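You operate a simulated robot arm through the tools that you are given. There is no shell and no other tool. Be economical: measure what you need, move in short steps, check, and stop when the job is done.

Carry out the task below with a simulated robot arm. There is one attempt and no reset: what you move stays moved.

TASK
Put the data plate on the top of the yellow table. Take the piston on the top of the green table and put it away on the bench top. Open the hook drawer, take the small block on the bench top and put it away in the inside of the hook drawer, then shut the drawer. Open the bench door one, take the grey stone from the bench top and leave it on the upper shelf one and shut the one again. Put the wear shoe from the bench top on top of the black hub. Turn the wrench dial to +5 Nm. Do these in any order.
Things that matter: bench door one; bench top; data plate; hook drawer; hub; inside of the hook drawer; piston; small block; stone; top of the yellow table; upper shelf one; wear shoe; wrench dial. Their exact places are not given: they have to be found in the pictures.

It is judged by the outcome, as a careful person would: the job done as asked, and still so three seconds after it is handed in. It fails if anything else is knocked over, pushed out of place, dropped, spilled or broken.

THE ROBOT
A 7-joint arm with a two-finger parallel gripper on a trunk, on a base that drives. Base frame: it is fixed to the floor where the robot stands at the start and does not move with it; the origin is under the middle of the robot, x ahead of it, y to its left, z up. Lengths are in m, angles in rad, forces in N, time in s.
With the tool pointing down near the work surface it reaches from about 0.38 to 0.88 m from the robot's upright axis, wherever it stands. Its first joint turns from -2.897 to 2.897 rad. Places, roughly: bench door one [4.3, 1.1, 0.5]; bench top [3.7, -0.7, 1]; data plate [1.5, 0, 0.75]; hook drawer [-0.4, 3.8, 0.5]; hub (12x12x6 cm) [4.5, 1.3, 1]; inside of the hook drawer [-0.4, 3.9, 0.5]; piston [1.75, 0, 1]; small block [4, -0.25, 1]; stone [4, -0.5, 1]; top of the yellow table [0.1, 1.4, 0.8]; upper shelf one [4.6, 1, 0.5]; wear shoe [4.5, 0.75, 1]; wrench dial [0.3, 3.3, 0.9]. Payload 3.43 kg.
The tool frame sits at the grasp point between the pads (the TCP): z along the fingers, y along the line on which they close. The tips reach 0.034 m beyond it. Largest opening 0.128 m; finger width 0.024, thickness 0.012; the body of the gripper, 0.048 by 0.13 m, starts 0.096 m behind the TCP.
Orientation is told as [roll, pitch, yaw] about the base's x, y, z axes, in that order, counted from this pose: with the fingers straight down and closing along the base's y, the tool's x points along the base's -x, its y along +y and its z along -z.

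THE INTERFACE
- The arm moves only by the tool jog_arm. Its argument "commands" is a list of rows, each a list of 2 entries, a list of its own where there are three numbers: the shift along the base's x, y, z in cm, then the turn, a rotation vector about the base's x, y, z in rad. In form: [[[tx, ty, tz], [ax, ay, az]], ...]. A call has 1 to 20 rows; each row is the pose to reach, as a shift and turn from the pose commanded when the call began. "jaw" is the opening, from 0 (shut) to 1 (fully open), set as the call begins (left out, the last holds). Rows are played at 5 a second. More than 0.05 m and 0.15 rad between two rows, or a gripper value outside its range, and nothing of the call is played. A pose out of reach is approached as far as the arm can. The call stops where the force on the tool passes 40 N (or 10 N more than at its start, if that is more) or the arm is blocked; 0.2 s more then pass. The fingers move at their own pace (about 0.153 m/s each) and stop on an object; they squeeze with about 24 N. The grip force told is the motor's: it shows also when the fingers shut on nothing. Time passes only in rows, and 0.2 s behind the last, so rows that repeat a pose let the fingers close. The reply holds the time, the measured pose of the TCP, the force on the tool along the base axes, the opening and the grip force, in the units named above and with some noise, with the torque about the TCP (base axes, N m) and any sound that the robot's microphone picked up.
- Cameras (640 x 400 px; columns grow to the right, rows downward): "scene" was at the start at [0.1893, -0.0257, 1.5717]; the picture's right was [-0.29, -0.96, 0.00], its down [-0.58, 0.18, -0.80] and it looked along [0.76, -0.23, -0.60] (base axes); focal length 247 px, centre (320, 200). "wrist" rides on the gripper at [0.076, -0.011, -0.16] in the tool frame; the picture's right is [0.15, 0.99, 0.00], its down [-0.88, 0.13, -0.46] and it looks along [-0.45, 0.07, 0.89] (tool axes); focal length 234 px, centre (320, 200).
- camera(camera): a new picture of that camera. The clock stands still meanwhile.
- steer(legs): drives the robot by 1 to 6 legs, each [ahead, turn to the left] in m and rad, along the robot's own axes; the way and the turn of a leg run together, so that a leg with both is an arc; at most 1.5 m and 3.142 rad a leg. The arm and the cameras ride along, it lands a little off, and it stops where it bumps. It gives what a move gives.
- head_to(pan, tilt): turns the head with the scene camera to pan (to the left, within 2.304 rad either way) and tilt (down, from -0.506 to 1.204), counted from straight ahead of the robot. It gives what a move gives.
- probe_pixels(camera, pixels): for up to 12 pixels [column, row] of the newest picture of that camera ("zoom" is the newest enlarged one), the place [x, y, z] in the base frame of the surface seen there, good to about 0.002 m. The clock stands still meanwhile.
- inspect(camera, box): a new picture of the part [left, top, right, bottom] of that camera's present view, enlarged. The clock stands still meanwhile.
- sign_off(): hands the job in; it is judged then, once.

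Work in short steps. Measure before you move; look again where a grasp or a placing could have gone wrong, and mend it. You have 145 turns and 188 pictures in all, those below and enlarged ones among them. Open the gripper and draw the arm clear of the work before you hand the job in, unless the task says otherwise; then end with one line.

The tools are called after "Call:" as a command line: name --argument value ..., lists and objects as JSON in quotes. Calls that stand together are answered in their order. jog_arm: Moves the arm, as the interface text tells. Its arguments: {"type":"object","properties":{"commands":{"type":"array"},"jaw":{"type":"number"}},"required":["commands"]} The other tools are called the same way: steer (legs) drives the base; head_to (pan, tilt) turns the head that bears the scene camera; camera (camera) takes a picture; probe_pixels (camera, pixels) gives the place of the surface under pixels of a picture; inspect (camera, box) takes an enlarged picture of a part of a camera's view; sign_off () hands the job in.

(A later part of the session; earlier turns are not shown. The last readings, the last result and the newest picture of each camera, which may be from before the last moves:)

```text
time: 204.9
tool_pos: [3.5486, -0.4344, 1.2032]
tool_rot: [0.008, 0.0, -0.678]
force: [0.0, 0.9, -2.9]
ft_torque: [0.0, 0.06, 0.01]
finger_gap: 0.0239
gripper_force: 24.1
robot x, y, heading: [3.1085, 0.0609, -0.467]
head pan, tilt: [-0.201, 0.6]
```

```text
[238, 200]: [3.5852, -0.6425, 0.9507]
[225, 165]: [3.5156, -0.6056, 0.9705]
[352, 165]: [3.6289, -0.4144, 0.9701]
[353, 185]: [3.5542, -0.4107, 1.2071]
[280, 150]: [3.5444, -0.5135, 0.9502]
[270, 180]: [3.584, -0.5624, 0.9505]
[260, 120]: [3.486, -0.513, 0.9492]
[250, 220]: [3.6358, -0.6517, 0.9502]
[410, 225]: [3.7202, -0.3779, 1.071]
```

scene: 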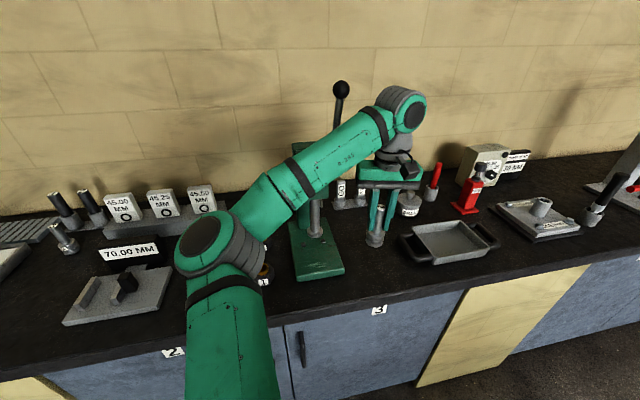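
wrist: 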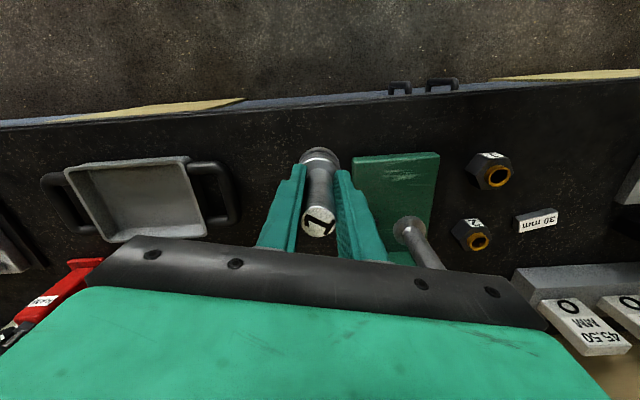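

Gap midpoint is about (3.585, −0.525). I move there and lower to just above the bench.

Call:
jog_arm --commands '[[[1, -3, 0], [0, 0, 0]], [[2, -6, 0], [0, 0, 0]], [[3.6, -9.1, 0], [0, 0, 0]], [[3.6, -9.1, -4], [0, 0, 0]], [[3.6, -9.1, -8], [0, 0, 0]], [[3.6, -9.1, -12], [0, 0, 0]], [[3.6, -9.1, -15], [0, 0, 0]], [[3.6, -9.1, -16], [0, 0, 0]], [[3.6, -9.1, -16.5], [0, 0, 0]]]'

Call:
jog_arm --commands '[[[0, 0, -0.1], [0, 0, 0]], [[0, 0, -0.2], [0, 0, 0]], [[0, 0, -0.3], [0, 0, 0]]]'

Call:
inspect --camera "scene" --box '[280, 150, 520, 300]'

```text
time: 206.9
tool_pos: [3.5838, -0.5263, 1.0399]
tool_rot: [0.012, -0.001, -0.677]
force: [0.2, 0.4, -4.6]
ft_torque: [0.0, 0.02, 0.0]
finger_gap: 0.0239
gripper_force: 24.1
robot x, y, heading: [3.1097, 0.0635, -0.471]
head pan, tilt: [-0.201, 0.6]
```

```text
time: 207.7
tool_pos: [3.5842, -0.526, 1.0344]
tool_rot: [0.011, 0.0, -0.678]
force: [0.1, 0.0, -3.7]
ft_torque: [0.02, 0.02, -0.01]
finger_gap: 0.0236
gripper_force: 24.5
robot x, y, heading: [3.1117, 0.063, -0.465]
head pan, tilt: [-0.201, 0.6]
```

```text
2.67 times, centred on (400, 225) of scene
```

zoom: 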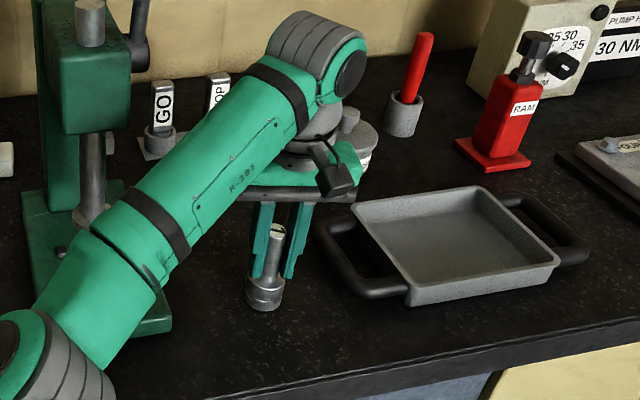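

Weight still hangs on the tool (−3.7 N). Lower more in mm steps.

Call:
jog_arm --commands '[[[0, 0, -0.1], [0, 0, 0]], [[0, 0, -0.2], [0, 0, 0]]]'

Call:
jog_arm --commands '[[[0, 0, -0.1], [0, 0, 0]]]'

```text
time: 208.3
tool_pos: [3.5835, -0.5264, 1.0332]
tool_rot: [0.009, -0.002, -0.678]
force: [-1.7, 1.0, 4.0]
ft_torque: [-0.01, 0.17, -0.02]
finger_gap: 0.0237
gripper_force: 24.3
robot x, y, heading: [3.1101, 0.0672, -0.471]
head pan, tilt: [-0.201, 0.6]
```

```text
time: 208.7
tool_pos: [3.5831, -0.5255, 1.0331]
tool_rot: [0.008, -0.002, -0.68]
force: [-3.3, 4.2, 13.6]
ft_torque: [0.07, 0.42, -0.1]
finger_gap: 0.0235
gripper_force: 24.0
robot x, y, heading: [3.1116, 0.0618, -0.465]
head pan, tilt: [-0.201, 0.6]
```

It stands on the bench. Open and rise straight up.

Call:
jog_arm --commands '[[[0, 0, 0.1], [0, 0, 0]], [[0, 0, 0.1], [0, 0, 0]], [[0, 0, 4], [0, 0, 0]], [[0, 0, 8], [0, 0, 0]], [[0, 0, 12], [0, 0, 0]], [[0, 0, 16], [0, 0, 0]], [[0, 0, 20], [0, 0, 0]]]' --jaw 0.45

Call:
camera --camera "wrist"

```text
time: 210.3
tool_pos: [3.5829, -0.5257, 1.2337]
tool_rot: [0.009, -0.001, -0.678]
force: [0.2, -0.8, 0.2]
ft_torque: [0.02, 0.04, -0.05]
finger_gap: 0.0575
gripper_force: 0.0
robot x, y, heading: [3.11, 0.0636, -0.468]
head pan, tilt: [-0.201, 0.6]
```

```text
120 pictures are left
```

wrist: 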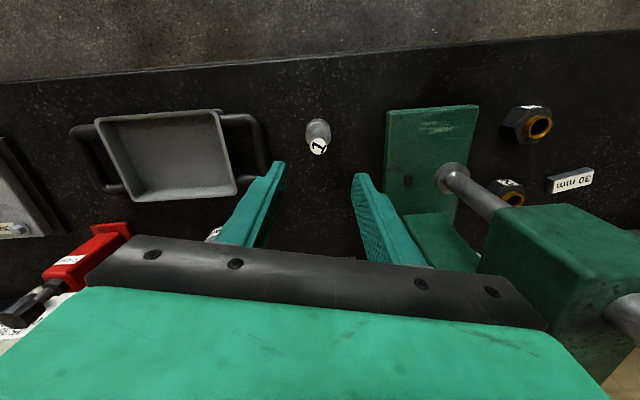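

Piston stands well. I draw the arm back, and survey the bench left of the press.

Call:
jog_arm --commands '[[[-4, 2, 0], [0, 0, 0]], [[-8, 4, 0], [0, 0, 0]], [[-12, 7, 0], [0, 0, 0]], [[-15, 10, 0], [0, 0, 0]], [[-17, 14, 0], [0, 0, 0]]]'

Call:
head_to --pan 0.0 --tilt 0.6

Call:
camera --camera "scene"

Call:
head_to --pan 0.8 --tilt 0.5

Call:
camera --camera "scene"

```text
time: 211.5
tool_pos: [3.413, -0.3855, 1.2348]
tool_rot: [0.011, 0.0, -0.676]
force: [0.3, 0.2, -0.5]
ft_torque: [0.06, 0.0, 0.0]
finger_gap: 0.0576
gripper_force: 0.2
robot x, y, heading: [3.1102, 0.0628, -0.463]
head pan, tilt: [-0.201, 0.6]
```

```text
time: 212.2
tool_pos: [3.4126, -0.3856, 1.235]
tool_rot: [0.008, 0.001, -0.68]
force: [-0.5, 0.0, 0.0]
ft_torque: [0.01, -0.02, 0.0]
finger_gap: 0.0576
gripper_force: 0.2
robot x, y, heading: [3.1106, 0.0628, -0.468]
head pan, tilt: [0.0, 0.6]
```

```text
119 pictures are left
```

scene: 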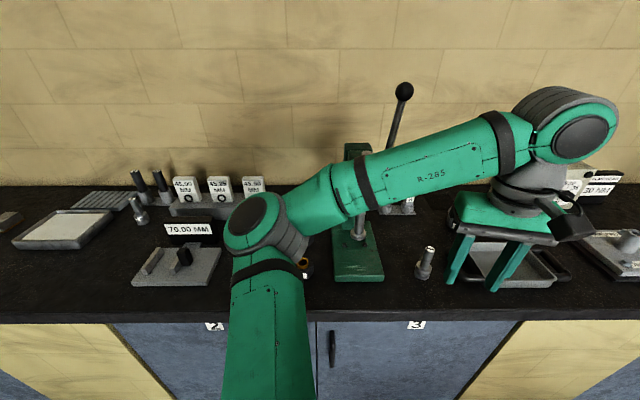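

```text
time: 213.4
tool_pos: [3.4131, -0.3849, 1.2349]
tool_rot: [0.011, 0.0, -0.679]
force: [-0.8, -0.1, -0.3]
ft_torque: [-0.01, 0.01, 0.0]
finger_gap: 0.0577
gripper_force: 0.0
robot x, y, heading: [3.1115, 0.0654, -0.46]
head pan, tilt: [0.799, 0.499]
```

```text
118 pictures are left
```

scene: 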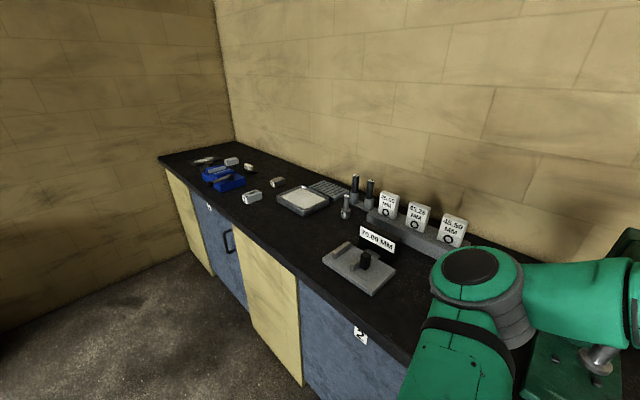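

The elbow hides the area; I swing the tool to the left to look with both cameras.

Call:
jog_arm --commands '[[[0, 4, 0], [0, 0, 0]], [[0, 8, 0], [0, 0, 0]], [[1, 12, 0], [0, 0, 0]], [[2, 16, 0], [0, 0, 0]], [[4, 20, 0], [0, 0, 0]], [[6, 24, 0], [0, 0, 0]], [[8, 28, 0], [0, 0, 0]], [[10, 32, 0], [0, 0, 0]], [[12, 35, 0], [0, 0, 0]]]'

Call:
camera --camera "wrist"

Call:
head_to --pan -0.3 --tilt 0.6

Call:
camera --camera "scene"

```text
time: 215.4
tool_pos: [3.5311, -0.0382, 1.2309]
tool_rot: [0.01, -0.001, -0.681]
force: [-0.2, -1.3, 0.5]
ft_torque: [0.02, -0.03, 0.01]
finger_gap: 0.0576
gripper_force: 0.0
robot x, y, heading: [3.1065, 0.0638, -0.465]
head pan, tilt: [0.799, 0.499]
```

```text
117 pictures are left
```

wrist: 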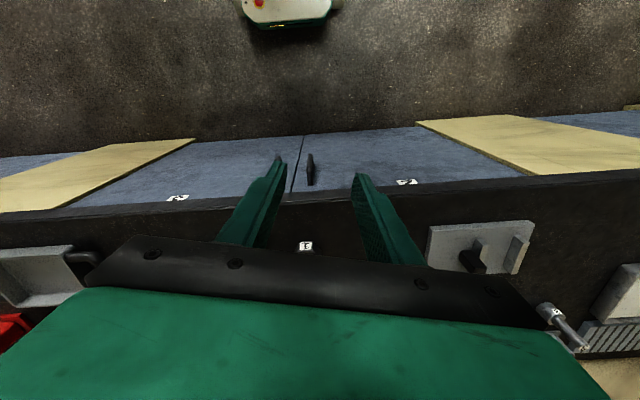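

```text
time: 216.7
tool_pos: [3.5313, -0.0384, 1.2306]
tool_rot: [0.01, 0.0, -0.677]
force: [-0.8, 0.3, -0.6]
ft_torque: [0.01, 0.01, -0.02]
finger_gap: 0.0576
gripper_force: 0.0
robot x, y, heading: [3.1095, 0.0585, -0.467]
head pan, tilt: [-0.3, 0.6]
```

```text
116 pictures are left
```

scene: 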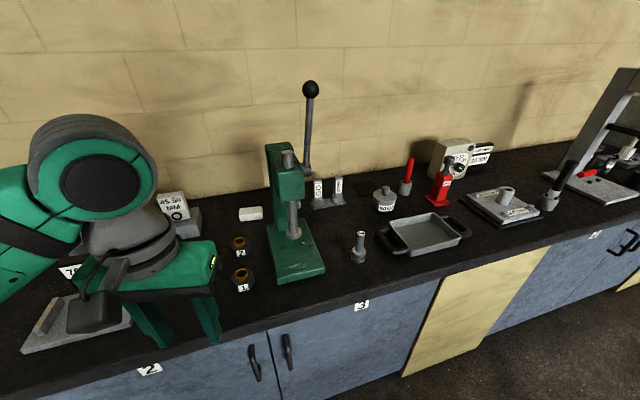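

Call:
inspect --camera "scene" --box '[200, 170, 400, 295]'

Call:
probe_pixels --camera "zoom" --pixels '[[160, 140], [125, 130], [205, 130], [165, 130], [165, 150], [125, 145], [130, 235], [125, 335], [245, 130]]'

Call:
head_to --pan 0.7 --tilt 0.5

Call:
camera --camera "scene"

```text
3.20 times, centred on (300, 232) of scene
```

zoom: 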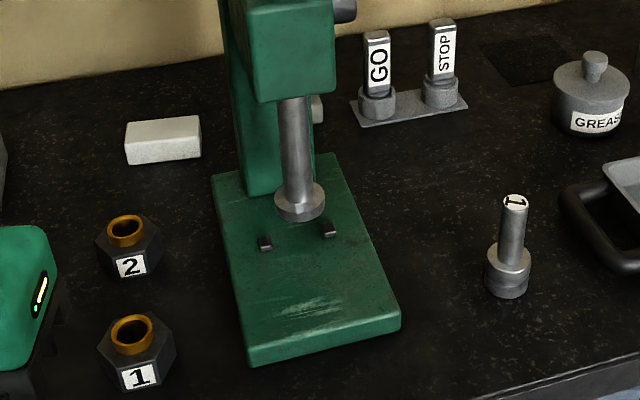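

```text
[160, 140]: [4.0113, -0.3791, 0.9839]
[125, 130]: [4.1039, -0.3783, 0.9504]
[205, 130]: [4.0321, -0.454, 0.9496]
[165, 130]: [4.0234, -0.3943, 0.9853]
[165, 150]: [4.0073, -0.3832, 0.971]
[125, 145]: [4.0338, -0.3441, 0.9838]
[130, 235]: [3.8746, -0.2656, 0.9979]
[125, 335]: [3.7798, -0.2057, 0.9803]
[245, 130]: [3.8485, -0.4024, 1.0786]
```

```text
time: 218.0
tool_pos: [3.5318, -0.0388, 1.2312]
tool_rot: [0.008, -0.001, -0.677]
force: [1.2, 0.4, 0.9]
ft_torque: [0.0, 0.01, 0.02]
finger_gap: 0.0574
gripper_force: 0.1
robot x, y, heading: [3.1104, 0.0643, -0.465]
head pan, tilt: [0.7, 0.499]
```

```text
114 pictures are left
```

scene: 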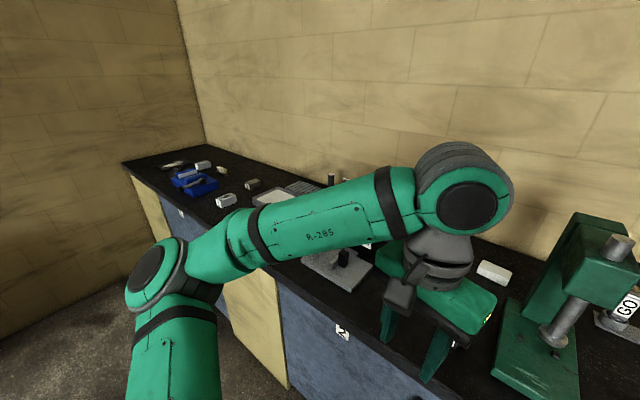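

The off-white 6.6 cm block at (4.01, −0.385) fits the stone; the "30 mm" block seen earlier fits the small block near (3.9, −0.16). I go over there to see it in the wrist camera.

Call:
jog_arm --commands '[[[4, -2, 0], [0, 0, 0]], [[8, -4, 0], [0, 0, 0]], [[12, -6, 0], [0, 0, 0]], [[16, -8, 0], [0, 0, 0]], [[20, -10, 0], [0, 0, 0]], [[24, -12, 0], [0, 0, 0]], [[28, -13, 0], [0, 0, 0]]]'

Call:
camera --camera "wrist"

```text
time: 219.6
tool_pos: [3.8126, -0.1649, 1.2311]
tool_rot: [0.01, -0.002, -0.681]
force: [-0.1, 0.6, 0.3]
ft_torque: [-0.07, -0.01, 0.03]
finger_gap: 0.0576
gripper_force: 0.0
robot x, y, heading: [3.1108, 0.0639, -0.462]
head pan, tilt: [0.7, 0.499]
```

```text
113 pictures are left
```

wrist: 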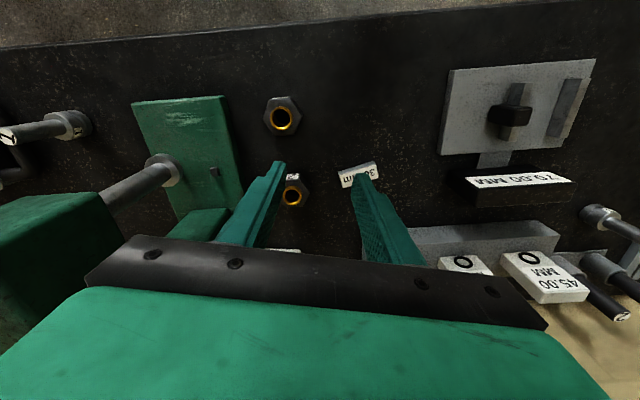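

Call:
inspect --camera "wrist" --box '[240, 130, 440, 260]'

Call:
probe_pixels --camera "wrist" --pixels '[[341, 174], [343, 185], [376, 162], [379, 174], [360, 172], [350, 192], [360, 165], [292, 195]]'

```text
3.08 times, centred on (340, 195) of wrist
```

zoom: 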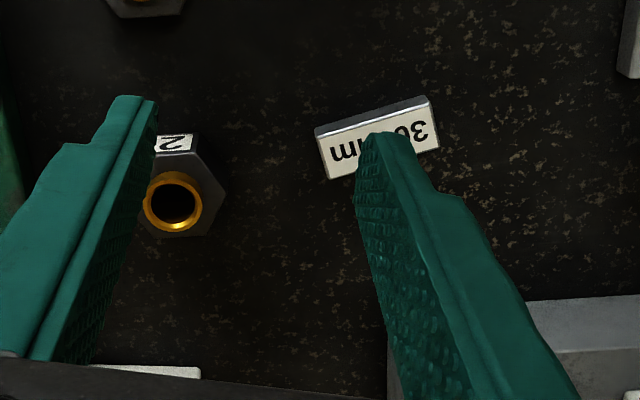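

```text
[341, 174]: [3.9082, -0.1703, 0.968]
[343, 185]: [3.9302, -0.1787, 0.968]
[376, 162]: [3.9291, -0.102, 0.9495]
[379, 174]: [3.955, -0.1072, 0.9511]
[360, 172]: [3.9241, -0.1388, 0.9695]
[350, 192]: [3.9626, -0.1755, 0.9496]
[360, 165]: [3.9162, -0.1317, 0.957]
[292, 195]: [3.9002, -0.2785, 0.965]
```

Small block ("30 mm", ~5×2.5×1.8 cm) lies near (3.93, −0.145). I'll do the door first: retract, and drive to (3.35, 1.02) to look at door one.

Call:
jog_arm --commands '[[[-4, 2, 0], [0, 0, 0]], [[-8, 4, 0], [0, 0, 0]], [[-12, 6, 0], [0, 0, 0]], [[-16, 8, 0], [0, 0, 0]], [[-20, 10, 0], [0, 0, 0]], [[-24, 12, 0], [0, 0, 0]]]'

Call:
steer --legs '[[0, 1.79], [0.98, 0], [0, -1.6]]'

Call:
head_to --pan 0.1 --tilt 0.7

Call:
camera --camera "scene"

```text
time: 221.0
tool_pos: [3.5726, -0.0466, 1.2346]
tool_rot: [0.01, 0.0, -0.679]
force: [0.7, 0.6, -0.9]
ft_torque: [0.0, 0.04, -0.03]
finger_gap: 0.0575
gripper_force: 0.0
robot x, y, heading: [3.1126, 0.068, -0.468]
head pan, tilt: [0.7, 0.499]
```

```text
time: 235.3
tool_pos: [3.834, 1.0163, 1.2328]
tool_rot: [0.01, 0.002, -0.454]
force: [0.8, 0.4, -0.3]
ft_torque: [-0.02, 0.0, 0.0]
finger_gap: 0.0576
gripper_force: 0.0
robot x, y, heading: [3.3559, 1.0203, -0.251]
head pan, tilt: [0.7, 0.499]
```

```text
time: 236.3
tool_pos: [3.835, 1.0151, 1.2336]
tool_rot: [0.011, 0.0, -0.453]
force: [-0.1, -0.1, -0.5]
ft_torque: [0.0, 0.0, -0.02]
finger_gap: 0.0576
gripper_force: 0.1
robot x, y, heading: [3.3577, 1.0188, -0.243]
head pan, tilt: [0.099, 0.7]
```

```text
111 pictures are left
```

scene: 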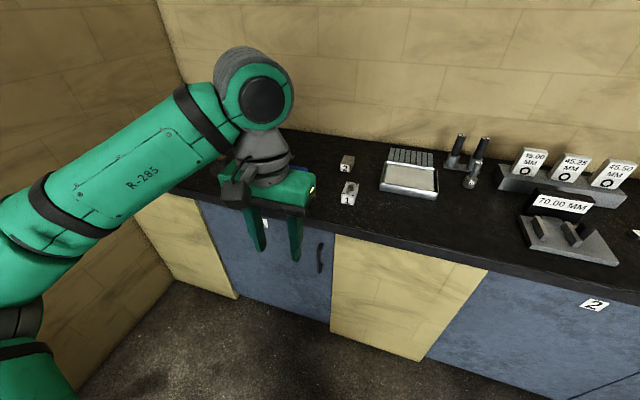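

The handle of door one shows at (320,258). I zoom and probe it.

Call:
inspect --camera "scene" --box '[190, 190, 370, 320]'

Call:
probe_pixels --camera "zoom" --pixels '[[458, 185], [463, 215], [464, 250], [460, 270], [470, 190], [440, 230], [500, 250], [330, 300], [170, 330], [40, 60], [262, 118], [495, 420]]'

```text
3.08 times, centred on (280, 255) of scene
```

zoom: 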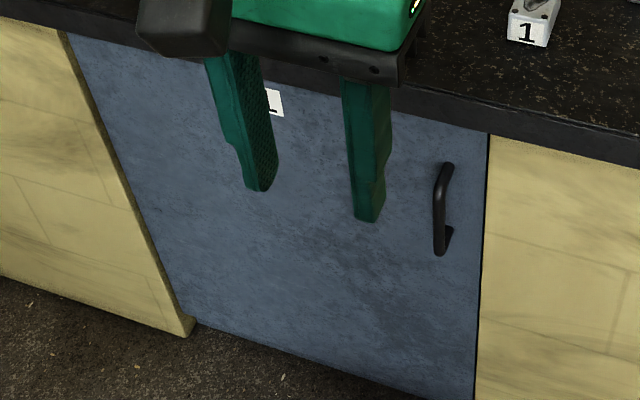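

```text
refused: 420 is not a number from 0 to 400
```

Call:
probe_pixels --camera "zoom" --pixels '[[440, 185], [438, 210], [438, 245], [436, 225], [448, 168], [420, 230], [484, 250], [300, 300], [190, 300], [70, 40], [470, 150], [480, 390]]'

```text
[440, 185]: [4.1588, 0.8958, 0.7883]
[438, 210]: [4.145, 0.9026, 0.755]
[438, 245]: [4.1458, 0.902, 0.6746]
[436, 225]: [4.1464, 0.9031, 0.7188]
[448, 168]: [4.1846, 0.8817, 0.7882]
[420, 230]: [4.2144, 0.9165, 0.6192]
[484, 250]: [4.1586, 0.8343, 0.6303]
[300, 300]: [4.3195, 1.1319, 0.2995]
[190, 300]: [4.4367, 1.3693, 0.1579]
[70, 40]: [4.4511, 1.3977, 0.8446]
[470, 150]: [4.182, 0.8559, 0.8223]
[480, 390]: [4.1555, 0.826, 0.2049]
```

Door one: hinge at left (4.45, 1.40), handle bar vertical at (4.148, 0.903), z 0.66–0.79. I pitch the tool forward while lowering in front of the handle.

Call:
jog_arm --commands '[[[1.2, -0.25, -4.2], [-0.062, -0.125, 0]], [[2.4, -0.5, -8.4], [-0.124, -0.251, 0]], [[3.6, -0.75, -12.6], [-0.186, -0.376, 0]], [[4.8, -1, -16.8], [-0.248, -0.502, 0]], [[6, -1.25, -21], [-0.31, -0.627, 0]], [[7.2, -1.5, -25.2], [-0.372, -0.753, 0]], [[8.4, -1.75, -29.4], [-0.434, -0.878, 0]], [[9.6, -2, -33.6], [-0.496, -1.004, 0]], [[10.8, -2.25, -37.8], [-0.558, -1.129, 0]], [[12, -2.5, -42], [-0.62, -1.255, 0]], [[13.2, -2.75, -46.2], [-0.682, -1.38, 0]], [[14.2, -3, -50.4], [-0.696, -1.408, 0]]]' --jaw 0.5

Call:
camera --camera "wrist"

Call:
camera --camera "scene"

```text
time: 238.9
tool_pos: [3.9751, 0.9846, 0.7297]
tool_rot: [-1.66, -1.565, 1.215]
force: [0.6, 0.5, -0.3]
ft_torque: [-0.05, 0.01, -0.01]
finger_gap: 0.0639
gripper_force: 0.0
robot x, y, heading: [3.3565, 1.021, -0.244]
head pan, tilt: [0.099, 0.7]
```

```text
109 pictures are left
```

wrist: 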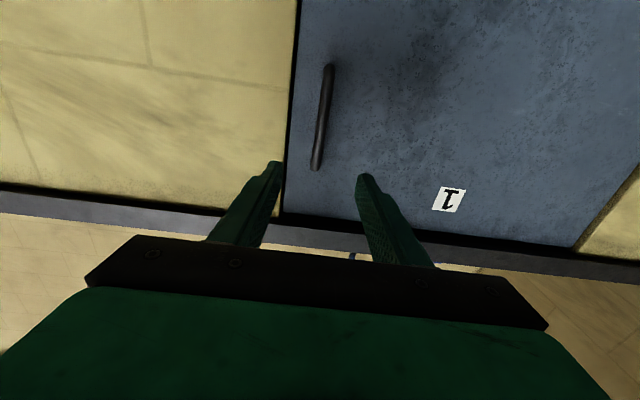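

```text
108 pictures are left
```

scene: 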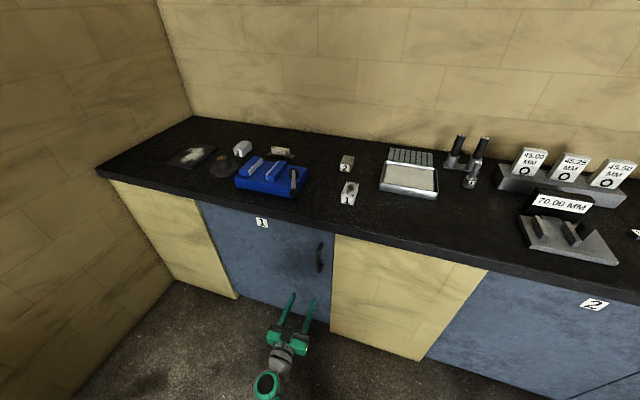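

The bench left end is now visible. I zoom to find the hub and the wear shoe.

Call:
inspect --camera "scene" --box '[150, 120, 390, 230]'

Call:
probe_pixels --camera "zoom" --pixels '[[108, 95], [190, 115], [200, 125], [230, 80], [235, 88], [345, 75], [365, 88], [520, 105], [525, 195], [535, 175], [320, 150], [510, 110]]'

```text
2.67 times, centred on (270, 175) of scene
```

zoom: 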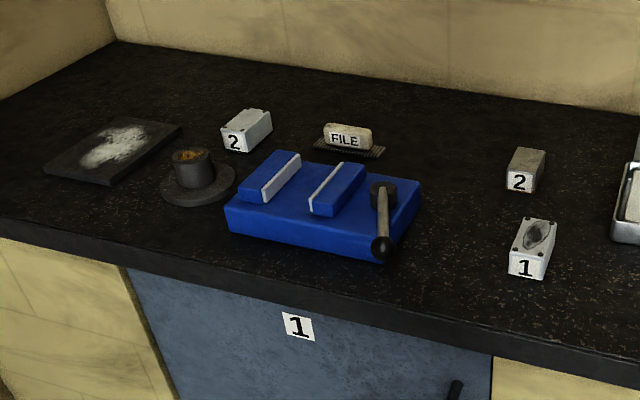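

```text
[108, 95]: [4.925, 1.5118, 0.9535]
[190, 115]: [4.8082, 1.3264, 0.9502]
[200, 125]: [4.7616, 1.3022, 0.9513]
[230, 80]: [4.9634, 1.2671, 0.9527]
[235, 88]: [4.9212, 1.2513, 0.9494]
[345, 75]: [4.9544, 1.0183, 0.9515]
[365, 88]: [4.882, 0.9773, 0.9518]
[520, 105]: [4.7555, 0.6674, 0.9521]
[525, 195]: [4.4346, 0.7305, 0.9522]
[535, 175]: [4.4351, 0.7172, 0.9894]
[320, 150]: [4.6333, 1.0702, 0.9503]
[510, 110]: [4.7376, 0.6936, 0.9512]
```

Call:
inspect --camera "scene" --box '[310, 140, 390, 220]'

Call:
probe_pixels --camera "zoom" --pixels '[[255, 235], [280, 85], [240, 105], [220, 215], [285, 225], [300, 300], [210, 290], [210, 320], [295, 330], [250, 70], [310, 120], [240, 150]]'

Call:
inspect --camera "scene" --box '[160, 135, 320, 225]'

Call:
probe_pixels --camera "zoom" --pixels '[[185, 165], [155, 215], [290, 195], [200, 250], [205, 160], [250, 225], [170, 165], [310, 60], [325, 90], [185, 190]]'

```text
5.00 times, centred on (350, 180) of scene
```

zoom: 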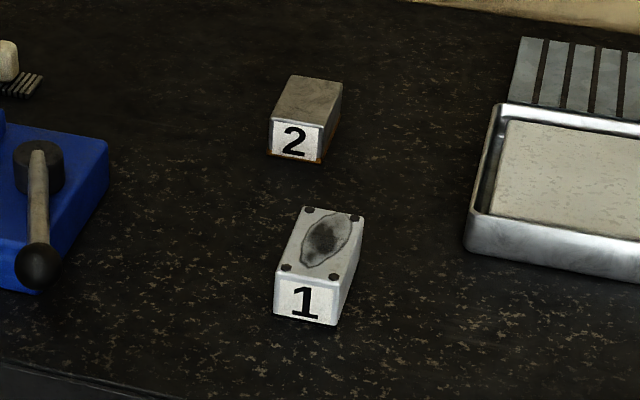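

```text
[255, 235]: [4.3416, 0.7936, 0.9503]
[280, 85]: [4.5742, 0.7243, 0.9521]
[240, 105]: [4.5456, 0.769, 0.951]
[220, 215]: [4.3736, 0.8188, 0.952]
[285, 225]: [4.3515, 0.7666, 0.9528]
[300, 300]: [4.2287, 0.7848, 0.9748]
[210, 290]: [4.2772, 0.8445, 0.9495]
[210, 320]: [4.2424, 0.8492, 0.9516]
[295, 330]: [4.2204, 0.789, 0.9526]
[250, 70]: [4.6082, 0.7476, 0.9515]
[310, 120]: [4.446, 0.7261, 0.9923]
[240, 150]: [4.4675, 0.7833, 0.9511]
```

```text
4.00 times, centred on (240, 180) of scene
```

zoom: 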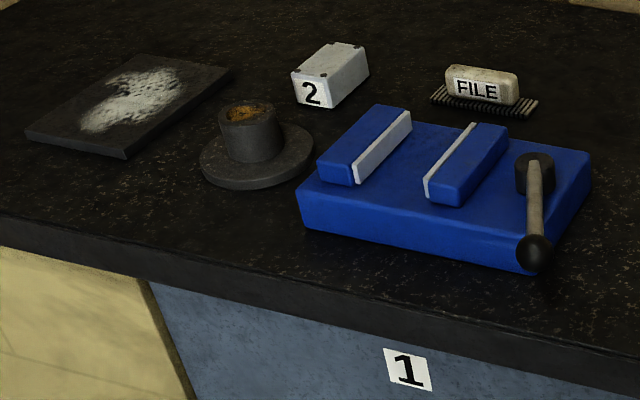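

```text
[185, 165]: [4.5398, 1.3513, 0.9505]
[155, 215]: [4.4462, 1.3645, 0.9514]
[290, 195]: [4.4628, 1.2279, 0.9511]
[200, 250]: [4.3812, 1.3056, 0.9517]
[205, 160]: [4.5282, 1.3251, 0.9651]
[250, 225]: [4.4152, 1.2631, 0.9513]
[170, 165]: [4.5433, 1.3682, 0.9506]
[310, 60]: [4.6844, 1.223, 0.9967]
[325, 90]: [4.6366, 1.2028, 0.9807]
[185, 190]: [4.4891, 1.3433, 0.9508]
```

The shoe is brown block "2" at (4.45, 0.74); the black hub at (4.50, 1.30). Now I advance onto the door handle and close.

Call:
jog_arm --commands '[[[4, -2, 0], [0, 0, 0]], [[8, -4, 0], [0, 0, 0]], [[12, -6, 0], [0, 0, 0]], [[15, -7.3, 0], [0, 0, 0]], [[17, -8.3, 0], [0, 0, 0]]]'

Call:
camera --camera "wrist"

```text
time: 240.1
tool_pos: [4.1465, 0.902, 0.7298]
tool_rot: [-1.51, -1.564, 1.061]
force: [-0.3, -0.3, -1.0]
ft_torque: [0.0, -0.03, -0.02]
finger_gap: 0.064
gripper_force: 0.1
robot x, y, heading: [3.3581, 1.019, -0.242]
head pan, tilt: [0.099, 0.7]
```

```text
104 pictures are left
```

wrist: 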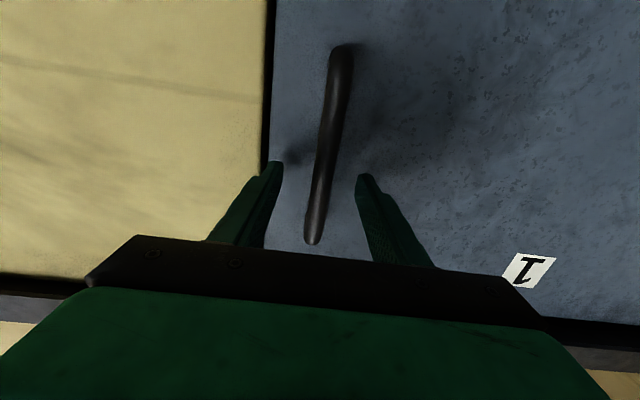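

Bar is centred between the fingers. Close and pull along the door's arc to 32°.

Call:
jog_arm --commands '[[[0, 0, 0], [0, 0, 0]], [[0, 0, 0], [0, 0, 0]], [[0, 0, 0], [0, 0, 0]]]' --jaw 0

Call:
jog_arm --commands '[[[-3.38, 2.24, 0], [0, 0, -0.07]], [[-6.6, 4.71, 0], [0, 0, -0.14]], [[-9.63, 7.4, 0], [0, 0, -0.209]], [[-12.48, 10.3, 0], [0, 0, -0.279]], [[-15.1, 13.38, 0], [0, 0, -0.349]], [[-17.51, 16.65, 0], [0, 0, -0.419]], [[-19.69, 20.08, 0], [0, 0, -0.489]], [[-21.62, 23.63, 0], [0, 0, -0.559]]]'

Call:
camera --camera "scene"

```text
time: 240.9
tool_pos: [4.147, 0.9023, 0.7293]
tool_rot: [-1.571, -1.565, 1.121]
force: [0.9, 1.2, -2.3]
ft_torque: [0.54, -0.05, 0.03]
finger_gap: 0.0158
gripper_force: 45.1
robot x, y, heading: [3.3554, 1.0186, -0.242]
head pan, tilt: [0.099, 0.7]
```

```text
time: 242.7
tool_pos: [3.9294, 1.1388, 0.729]
tool_rot: [-1.578, -1.564, 0.57]
force: [-13.4, -7.3, 1.7]
ft_torque: [-0.49, -1.03, -0.02]
finger_gap: 0.0158
gripper_force: 44.8
robot x, y, heading: [3.3602, 1.0172, -0.243]
head pan, tilt: [0.099, 0.7]
```

```text
103 pictures are left
```

scene: 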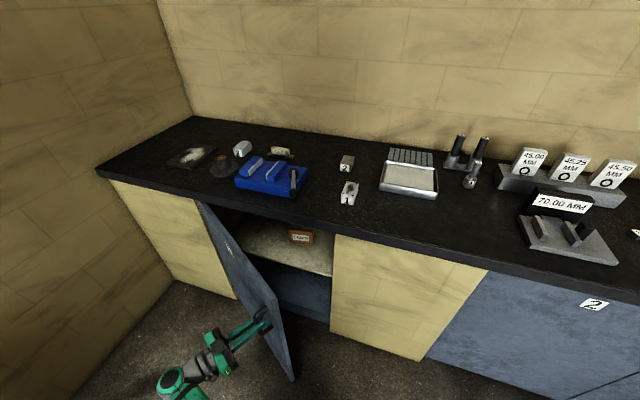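

The door opened ~32° and the shelf is visible. I continue along the arc to 64°.

Call:
jog_arm --commands '[[[-1.69, 3.71, 0], [0, 0, -0.07]], [[-3.11, 7.51, 0], [0, 0, -0.14]], [[-4.25, 11.39, 0], [0, 0, -0.209]], [[-5.14, 15.36, 0], [0, 0, -0.279]], [[-5.73, 19.36, 0], [0, 0, -0.349]], [[-6.04, 23.4, 0], [0, 0, -0.419]], [[-6.08, 27.4, 0], [0, 0, -0.489]], [[-5.82, 31.5, 0], [0, 0, -0.559]]]'

Call:
camera --camera "scene"

```text
time: 243.3
tool_pos: [3.9059, 1.196, 0.7289]
tool_rot: [-2.448, -1.563, 1.296]
force: [-4.9, -2.0, 4.6]
ft_torque: [0.12, -0.65, -0.21]
finger_gap: 0.0161
gripper_force: 45.2
robot x, y, heading: [3.3611, 1.0193, -0.241]
head pan, tilt: [0.099, 0.7]
stopped in row 2: the force on the tool passed its limit at 46 N (the readings are from after the stop); the commanded pose is now the measured one
```

```text
102 pictures are left
```

scene: 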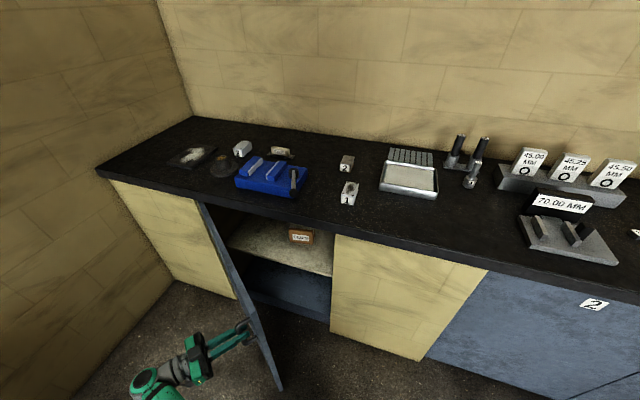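

Stopped by a force peak at ~38°. Geometry still fits the arc, so I continue in smaller steps.

Call:
jog_arm --commands '[[[-0.97, 2.92, 0], [0, 0, -0.05]], [[-1.8, 5.85, 0], [0, 0, -0.1]], [[-2.47, 8.82, 0], [0, 0, -0.15]], [[-2.99, 11.81, 0], [0, 0, -0.2]], [[-3.35, 14.83, 0], [0, 0, -0.25]], [[-3.55, 17.87, 0], [0, 0, -0.3]], [[-3.6, 20.91, 0], [0, 0, -0.35]], [[-3.48, 23.95, 0], [0, 0, -0.4]], [[-3.2, 26.98, 0], [0, 0, -0.45]]]'

Call:
camera --camera "scene"

```text
time: 244.0
tool_pos: [3.8837, 1.2613, 0.7299]
tool_rot: [2.951, -1.551, 2.052]
force: [-9.9, -2.6, 8.7]
ft_torque: [0.31, 0.57, -0.34]
finger_gap: 0.0157
gripper_force: 44.7
out of reach, approached as far as the arm can: row 3
robot x, y, heading: [3.3588, 1.0233, -0.245]
head pan, tilt: [0.099, 0.7]
stopped in row 3: the force on the tool passed its limit at 81 N (the readings are from after the stop); the commanded pose is now the measured one
```

```text
101 pictures are left
```

scene: 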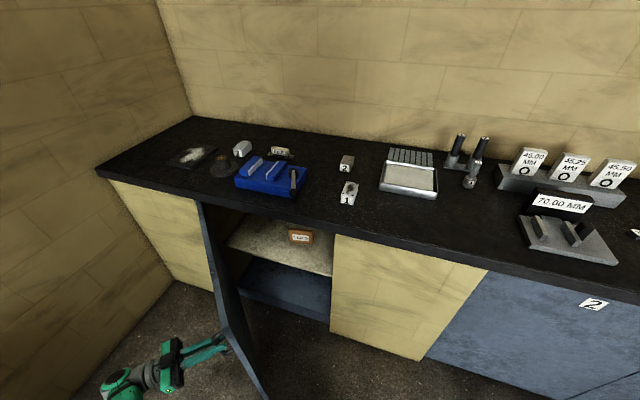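

Wrist limit reached with the door at ~45°. I release, back off from the handle, raise over the door and un-rotate, to push it further from the inside.

Call:
jog_arm --commands '[[[0, 0, 0], [0, 0, 0]], [[0, 0, 0], [0, 0, 0]], [[-0.8, 2.2, 0], [0, 0, 0]], [[-1.6, 4.6, 0], [0, 0, 0.02]], [[-2.2, 6.6, 0], [0, 0, 0.06]]]' --jaw 0.5

Call:
camera --camera "scene"

```text
time: 245.2
tool_pos: [3.8547, 1.3078, 0.7451]
tool_rot: [3.005, -1.552, 2.059]
force: [1.0, -0.8, 0.4]
ft_torque: [-0.05, 0.02, -0.1]
finger_gap: 0.0642
gripper_force: 0.0
out of reach, approached as far as the arm can: row 3, 4, 5
robot x, y, heading: [3.3579, 1.0186, -0.246]
head pan, tilt: [0.099, 0.7]
```

```text
100 pictures are left
```

scene: 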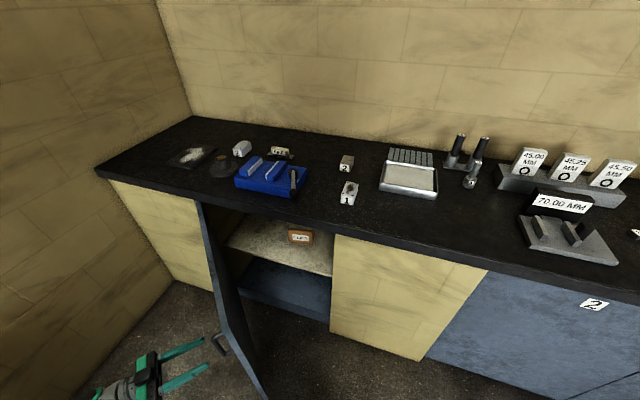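

Clear of the handle. Raise to above the door top while rotating back.

Call:
jog_arm --commands '[[[-2, 0, 2], [0, 0, 0.05]], [[-4, 0, 6], [0, 0, 0.15]], [[-5, 0, 10], [0, 0, 0.28]], [[-5, 0, 14], [0, 0, 0.4]], [[-4, -2, 18], [0, 0, 0.52]], [[-3, -4, 22], [0, 0, 0.64]], [[-2, -6, 26], [0, 0, 0.76]], [[0, -9, 29], [0, 0, 0.78]], [[0, -13, 30], [0, 0, 0.78]], [[0, -17, 30], [0, 0, 0.78]], [[0, -21, 30], [0, 0, 0.78]], [[0, -25, 30], [0, 0, 0.78]]]'

Call:
camera --camera "scene"

```text
time: 247.8
tool_pos: [3.853, 1.0586, 1.0452]
tool_rot: [2.933, -1.55, 2.911]
force: [0.4, 0.2, -0.6]
ft_torque: [0.02, -0.01, -0.01]
finger_gap: 0.0639
gripper_force: 0.0
robot x, y, heading: [3.36, 1.0159, -0.241]
head pan, tilt: [0.099, 0.7]
```

```text
99 pictures are left
```

scene: 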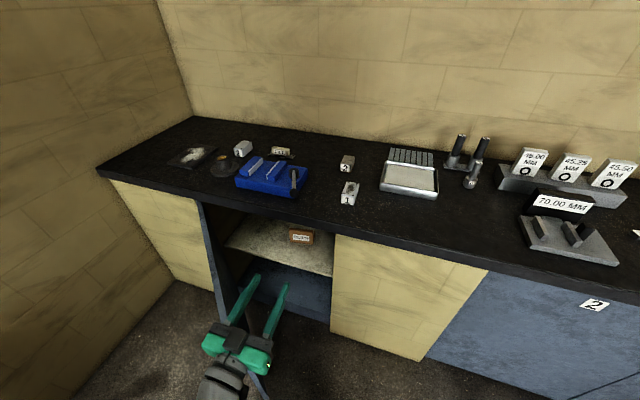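

I probe the shelf and door interior for heights.

Call:
probe_pixels --camera "scene" --pixels '[[265, 238], [320, 262], [300, 237], [250, 248], [325, 250], [285, 255], [290, 300], [205, 210], [235, 222], [330, 240], [258, 395]]'

Call:
inspect --camera "scene" --box '[190, 200, 350, 320]'

```text
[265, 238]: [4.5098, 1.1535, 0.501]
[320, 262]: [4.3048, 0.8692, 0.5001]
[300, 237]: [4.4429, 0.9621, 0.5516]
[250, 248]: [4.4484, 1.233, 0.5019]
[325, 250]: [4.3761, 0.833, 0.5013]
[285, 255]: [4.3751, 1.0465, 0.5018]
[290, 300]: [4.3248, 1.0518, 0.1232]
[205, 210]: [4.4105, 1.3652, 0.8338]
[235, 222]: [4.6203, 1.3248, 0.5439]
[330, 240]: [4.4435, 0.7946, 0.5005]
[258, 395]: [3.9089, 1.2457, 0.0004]
```

```text
3.33 times, centred on (270, 260) of scene
```

zoom: 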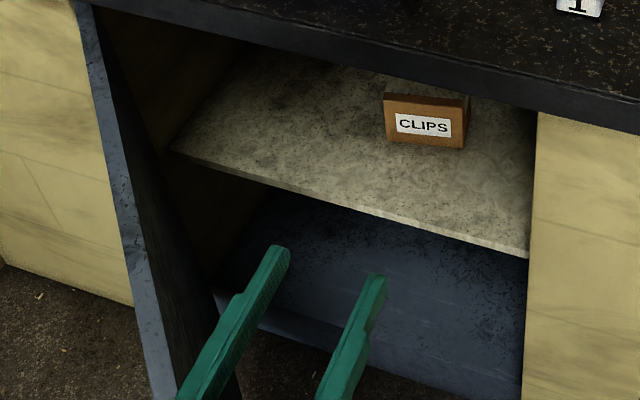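

Upper shelf is at z 0.50, its front edge at (4.30, 0.87), with a CLIPS box on it. I lower the closed fingers inside of the door.

Call:
jog_arm --commands '[[[0.7, -2.5, 0], [0, 0, 0]], [[1.4, -4.9, 0], [0, 0, 0]], [[1.4, -4.9, -4.2], [0, 0, 0]], [[1.4, -4.9, -8.4], [0, 0, 0]], [[1.4, -4.9, -12.6], [0, 0, 0]], [[1.4, -4.9, -16.8], [0, 0, 0]], [[1.4, -4.9, -21], [0, 0, 0]], [[1.4, -4.9, -25.2], [0, 0, 0]], [[1.4, -4.9, -29], [0, 0, 0]]]' --jaw 0.05

Call:
camera --camera "scene"

```text
time: 249.8
tool_pos: [3.8664, 1.0083, 0.7535]
tool_rot: [2.9, -1.55, 2.945]
force: [0.2, -0.1, 0.0]
ft_torque: [-0.03, 0.0, -0.01]
finger_gap: 0.0062
gripper_force: 0.0
robot x, y, heading: [3.3596, 1.0183, -0.245]
head pan, tilt: [0.099, 0.7]
```

```text
97 pictures are left
```

scene: 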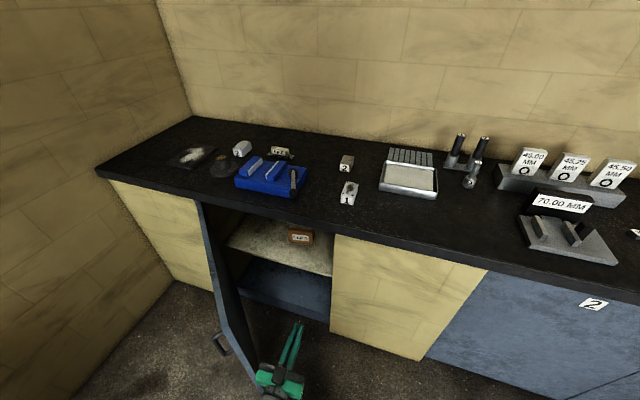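

Fingers are inside the door. I sweep left to push the door open.

Call:
jog_arm --commands '[[[1.0, 4, 0], [0, 0, 0.04]], [[2, 8, 0], [0, 0, 0.08]], [[3, 12, 0], [0, 0, 0.13]], [[4, 16, 0], [0, 0, 0.18]], [[5, 20, 0], [0, 0, 0.23]], [[6, 24, 0], [0, 0, 0.28]], [[7, 28, 0], [0, 0, 0.33]], [[8, 32, 0], [0, 0, 0.38]], [[9, 36, 0], [0, 0, 0.43]], [[10, 40, 0], [0, 0, 0.48]], [[11, 44, 0], [0, 0, 0.52]]]'

Call:
camera --camera "scene"

```text
time: 251.1
tool_pos: [3.9135, 1.2272, 0.7521]
tool_rot: [2.864, -1.555, -3.046]
force: [-16.1, -2.9, 4.8]
ft_torque: [0.22, 0.8, 1.27]
finger_gap: 0.0065
gripper_force: 0.0
robot x, y, heading: [3.3571, 1.0198, -0.244]
head pan, tilt: [0.099, 0.7]
stopped in row 6: the force on the tool passed its limit at 67 N (the readings are from after the stop); the commanded pose is now the measured one
```

```text
96 pictures are left
```

scene: 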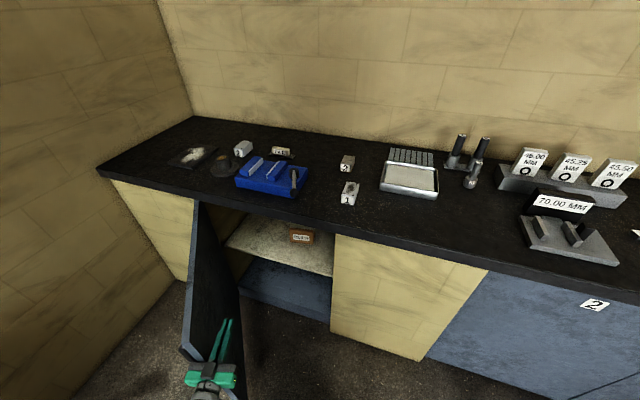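

The door swung to ~60°. Fast pushing spikes the force; I continue with slower steps.

Call:
jog_arm --commands '[[[0.3, 1.5, 0], [0, 0, 0.02]], [[0.6, 3, 0], [0, 0, 0.04]], [[0.9, 4.5, 0], [0, 0, 0.06]], [[1.2, 6, 0], [0, 0, 0.08]], [[1.5, 7.5, 0], [0, 0, 0.1]], [[1.8, 9, 0], [0, 0, 0.12]], [[2.1, 10.5, 0], [0, 0, 0.14]], [[2.4, 12, 0], [0, 0, 0.16]], [[2.7, 13.5, 0], [0, 0, 0.18]], [[3, 15, 0], [0, 0, 0.2]], [[3.3, 16.5, 0], [0, 0, 0.22]], [[3.6, 18, 0], [0, 0, 0.24]], [[3.9, 19.5, 0], [0, 0, 0.26]], [[4.2, 21, 0], [0, 0, 0.28]], [[4.5, 22.5, 0], [0, 0, 0.3]]]'

Call:
camera --camera "scene"

```text
time: 251.5
tool_pos: [3.9138, 1.2398, 0.751]
tool_rot: [2.835, -1.556, -2.996]
force: [-9.4, -1.7, 4.6]
ft_torque: [0.23, 0.59, 0.73]
finger_gap: 0.0066
gripper_force: 0.0
robot x, y, heading: [3.3575, 1.0144, -0.245]
head pan, tilt: [0.099, 0.7]
stopped in row 1: the force on the tool passed its limit at 48 N (the readings are from after the stop); the commanded pose is now the measured one
```

```text
95 pictures are left
```

scene: 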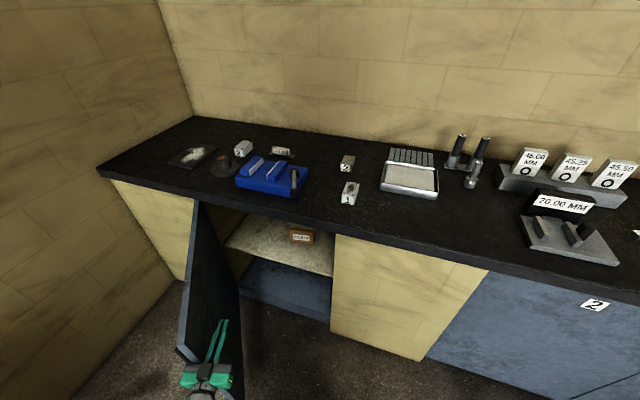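

I probe the door's top edge to know its angle.

Call:
probe_pixels --camera "scene" --pixels '[[184, 340], [190, 290], [196, 240], [200, 340], [215, 330], [230, 345], [205, 375]]'

Call:
inspect --camera "scene" --box '[150, 290, 290, 400]'

```text
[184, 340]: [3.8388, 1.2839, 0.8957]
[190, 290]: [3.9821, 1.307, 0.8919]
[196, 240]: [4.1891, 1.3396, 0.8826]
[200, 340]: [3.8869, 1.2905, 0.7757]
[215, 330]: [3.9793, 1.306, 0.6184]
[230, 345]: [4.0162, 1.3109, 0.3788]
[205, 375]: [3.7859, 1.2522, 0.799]
```

```text
3.64 times, centred on (220, 345) of scene
```

zoom: 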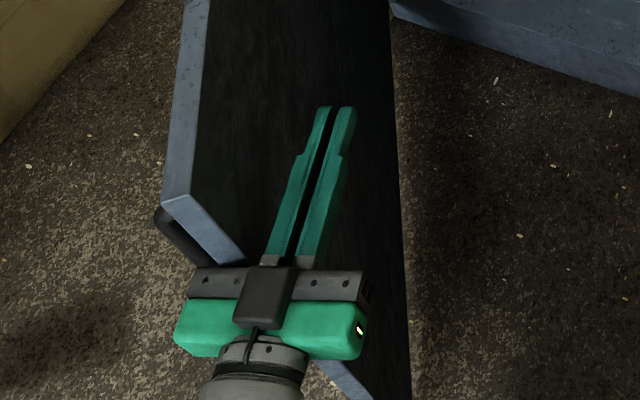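

The door is at ~55° and the gripper body was pressing its free edge. I pull right, go deeper along the inner face, and push left slowly again.

Call:
jog_arm --commands '[[[0, -2.5, 0], [0, 0, 0]], [[0, -5, 0], [0, 0, 0]], [[4, -5, 0], [0, 0, 0]], [[8, -5, 0], [0, 0, 0]], [[10, -4, 0], [0, 0, 0]], [[10, -1.5, 0], [0, 0, 0]], [[10, 0, 0], [0, 0, 0.02]]]'

Call:
jog_arm --commands '[[[0, 1.5, 0], [0, 0, 0.03]], [[0, 3, 0], [0, 0, 0.06]], [[0, 4.5, 0], [0, 0, 0.1]], [[0, 6, 0], [0, 0, 0.14]], [[0, 7.5, 0], [0, 0, 0.17]], [[0, 9, 0], [0, 0, 0.2]], [[0, 10.5, 0], [0, 0, 0.24]], [[0, 12, 0], [0, 0, 0.28]], [[0, 13.5, 0], [0, 0, 0.31]], [[0, 15, 0], [0, 0, 0.35]], [[0, 16.5, 0], [0, 0, 0.38]], [[0, 18, 0], [0, 0, 0.42]], [[0, 19.5, 0], [0, 0, 0.45]]]'

Call:
camera --camera "scene"

```text
time: 252.2
tool_pos: [3.9173, 1.1932, 0.7502]
tool_rot: [2.797, -1.562, -2.947]
force: [-24.2, -5.5, 12.9]
ft_torque: [0.8, 1.64, 2.43]
finger_gap: 0.0065
gripper_force: 0.1
robot x, y, heading: [3.3593, 1.0186, -0.242]
head pan, tilt: [0.099, 0.7]
stopped in row 3: the force on the tool passed its limit at 118 N (the readings are from after the stop); the commanded pose is now the measured one
```

```text
time: 255.0
tool_pos: [3.9197, 1.3882, 0.7488]
tool_rot: [2.811, -1.561, -2.514]
force: [-0.1, 0.4, -0.1]
ft_torque: [-0.03, -0.04, -0.01]
finger_gap: 0.0062
gripper_force: 0.0
robot x, y, heading: [3.3561, 1.0194, -0.242]
head pan, tilt: [0.099, 0.7]
```

```text
93 pictures are left
```

scene: 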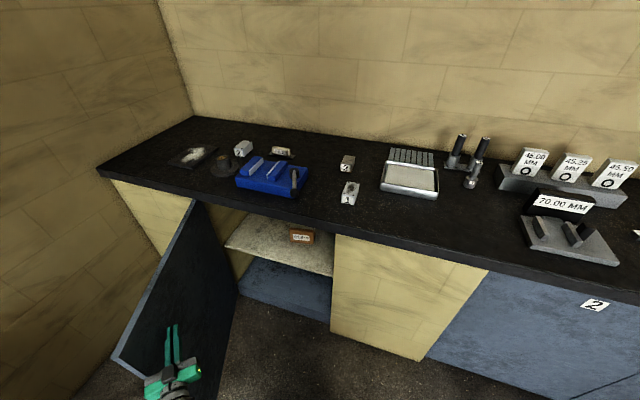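

The door is now wide open. I probe its top edge for the angle.

Call:
probe_pixels --camera "scene" --pixels '[[122, 345], [150, 290], [180, 235], [130, 330]]'

```text
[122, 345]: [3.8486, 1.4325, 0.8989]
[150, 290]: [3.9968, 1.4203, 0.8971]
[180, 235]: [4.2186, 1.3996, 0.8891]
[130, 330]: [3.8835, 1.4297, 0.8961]
```

Door at ~69°. I push a bit more, to around 85°.

Call:
jog_arm --commands '[[[0.3, 1.5, 0], [0, 0, 0.03]], [[0.6, 3, 0], [0, 0, 0.06]], [[0.9, 4.5, 0], [0, 0, 0.1]], [[1.2, 6, 0], [0, 0, 0.14]], [[1.5, 7.5, 0], [0, 0, 0.17]], [[1.8, 9, 0], [0, 0, 0.2]], [[2.1, 10.5, 0], [0, 0, 0.2]], [[2.4, 12, 0], [0, 0, 0.2]], [[2.7, 13.5, 0], [0, 0, 0.2]]]'

Call:
camera --camera "scene"

```text
time: 257.0
tool_pos: [3.945, 1.5238, 0.7487]
tool_rot: [2.852, -1.56, -2.356]
force: [0.0, -1.0, 0.2]
ft_torque: [-0.04, 0.01, -0.01]
finger_gap: 0.0063
gripper_force: 0.1
robot x, y, heading: [3.3565, 1.0179, -0.241]
head pan, tilt: [0.099, 0.7]
```

```text
92 pictures are left
```

scene: 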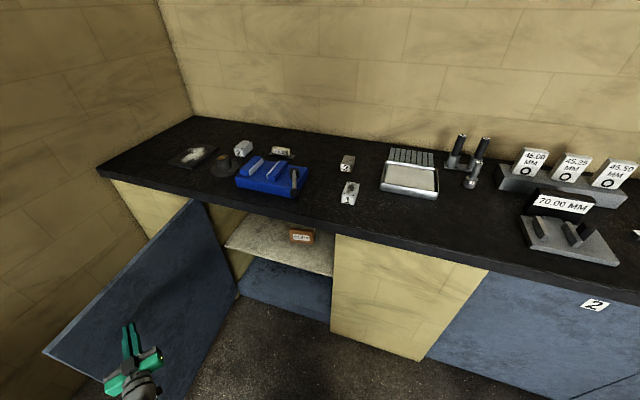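

Door is fully open (~95°). I withdraw, raise and return the tool to pointing down.

Call:
jog_arm --commands '[[[-1, -4, 0], [0, 0, 0]], [[-2, -8, 0], [0, 0, 0]], [[-3, -12, 2], [0, 0, 0]], [[-3, -16, 4], [0, 0, 0]], [[-3, -19, 7], [0, 0, 0]], [[-3, -21, 11], [0, 0, 0]], [[-3, -22, 15], [0, 0, 0]], [[-3, -22, 19], [0, 0, 0]], [[-3, -22, 23], [0, 0, 0]], [[-3, -22, 27], [0, 0, 0]], [[-3, -22, 31], [0, 0, 0]], [[-3, -22, 35], [0, 0, 0]]]'

Call:
jog_arm --commands '[[[0, -1, 1], [-0.0667, 0.123, 0]], [[0, -2, 2], [-0.133, 0.246, 0]], [[0, -3, 3], [-0.2, 0.369, 0]], [[0, -4, 4], [-0.267, 0.492, 0]], [[0, -5, 5], [-0.333, 0.615, 0]], [[0, -6, 6], [-0.4, 0.738, 0]], [[0, -7, 7], [-0.467, 0.861, 0]], [[0, -8, 8], [-0.533, 0.984, 0]], [[0, -9, 9], [-0.6, 1.107, 0]], [[0, -10, 10], [-0.667, 1.23, 0]], [[0, -11, 11], [-0.733, 1.353, 0]], [[0, -12, 12], [-0.743, 1.372, 0]]]' --jaw 0.5

```text
time: 259.6
tool_pos: [3.9158, 1.305, 1.0992]
tool_rot: [2.87, -1.56, -2.374]
force: [0.6, 0.4, -0.8]
ft_torque: [0.0, 0.02, -0.01]
finger_gap: 0.0067
gripper_force: 0.0
robot x, y, heading: [3.359, 1.0211, -0.243]
head pan, tilt: [0.099, 0.7]
```

```text
time: 262.2
tool_pos: [3.9169, 1.2626, 1.1377]
tool_rot: [0.004, -1.021, 0.49]
force: [0.8, -1.0, 0.0]
ft_torque: [0.0, 0.03, 0.0]
finger_gap: 0.0642
gripper_force: 0.1
out of reach, approached as far as the arm can: row 5, 6, 7, 8, 9, 10, 11, 12
robot x, y, heading: [3.358, 1.0164, -0.246]
head pan, tilt: [0.099, 0.7]
```

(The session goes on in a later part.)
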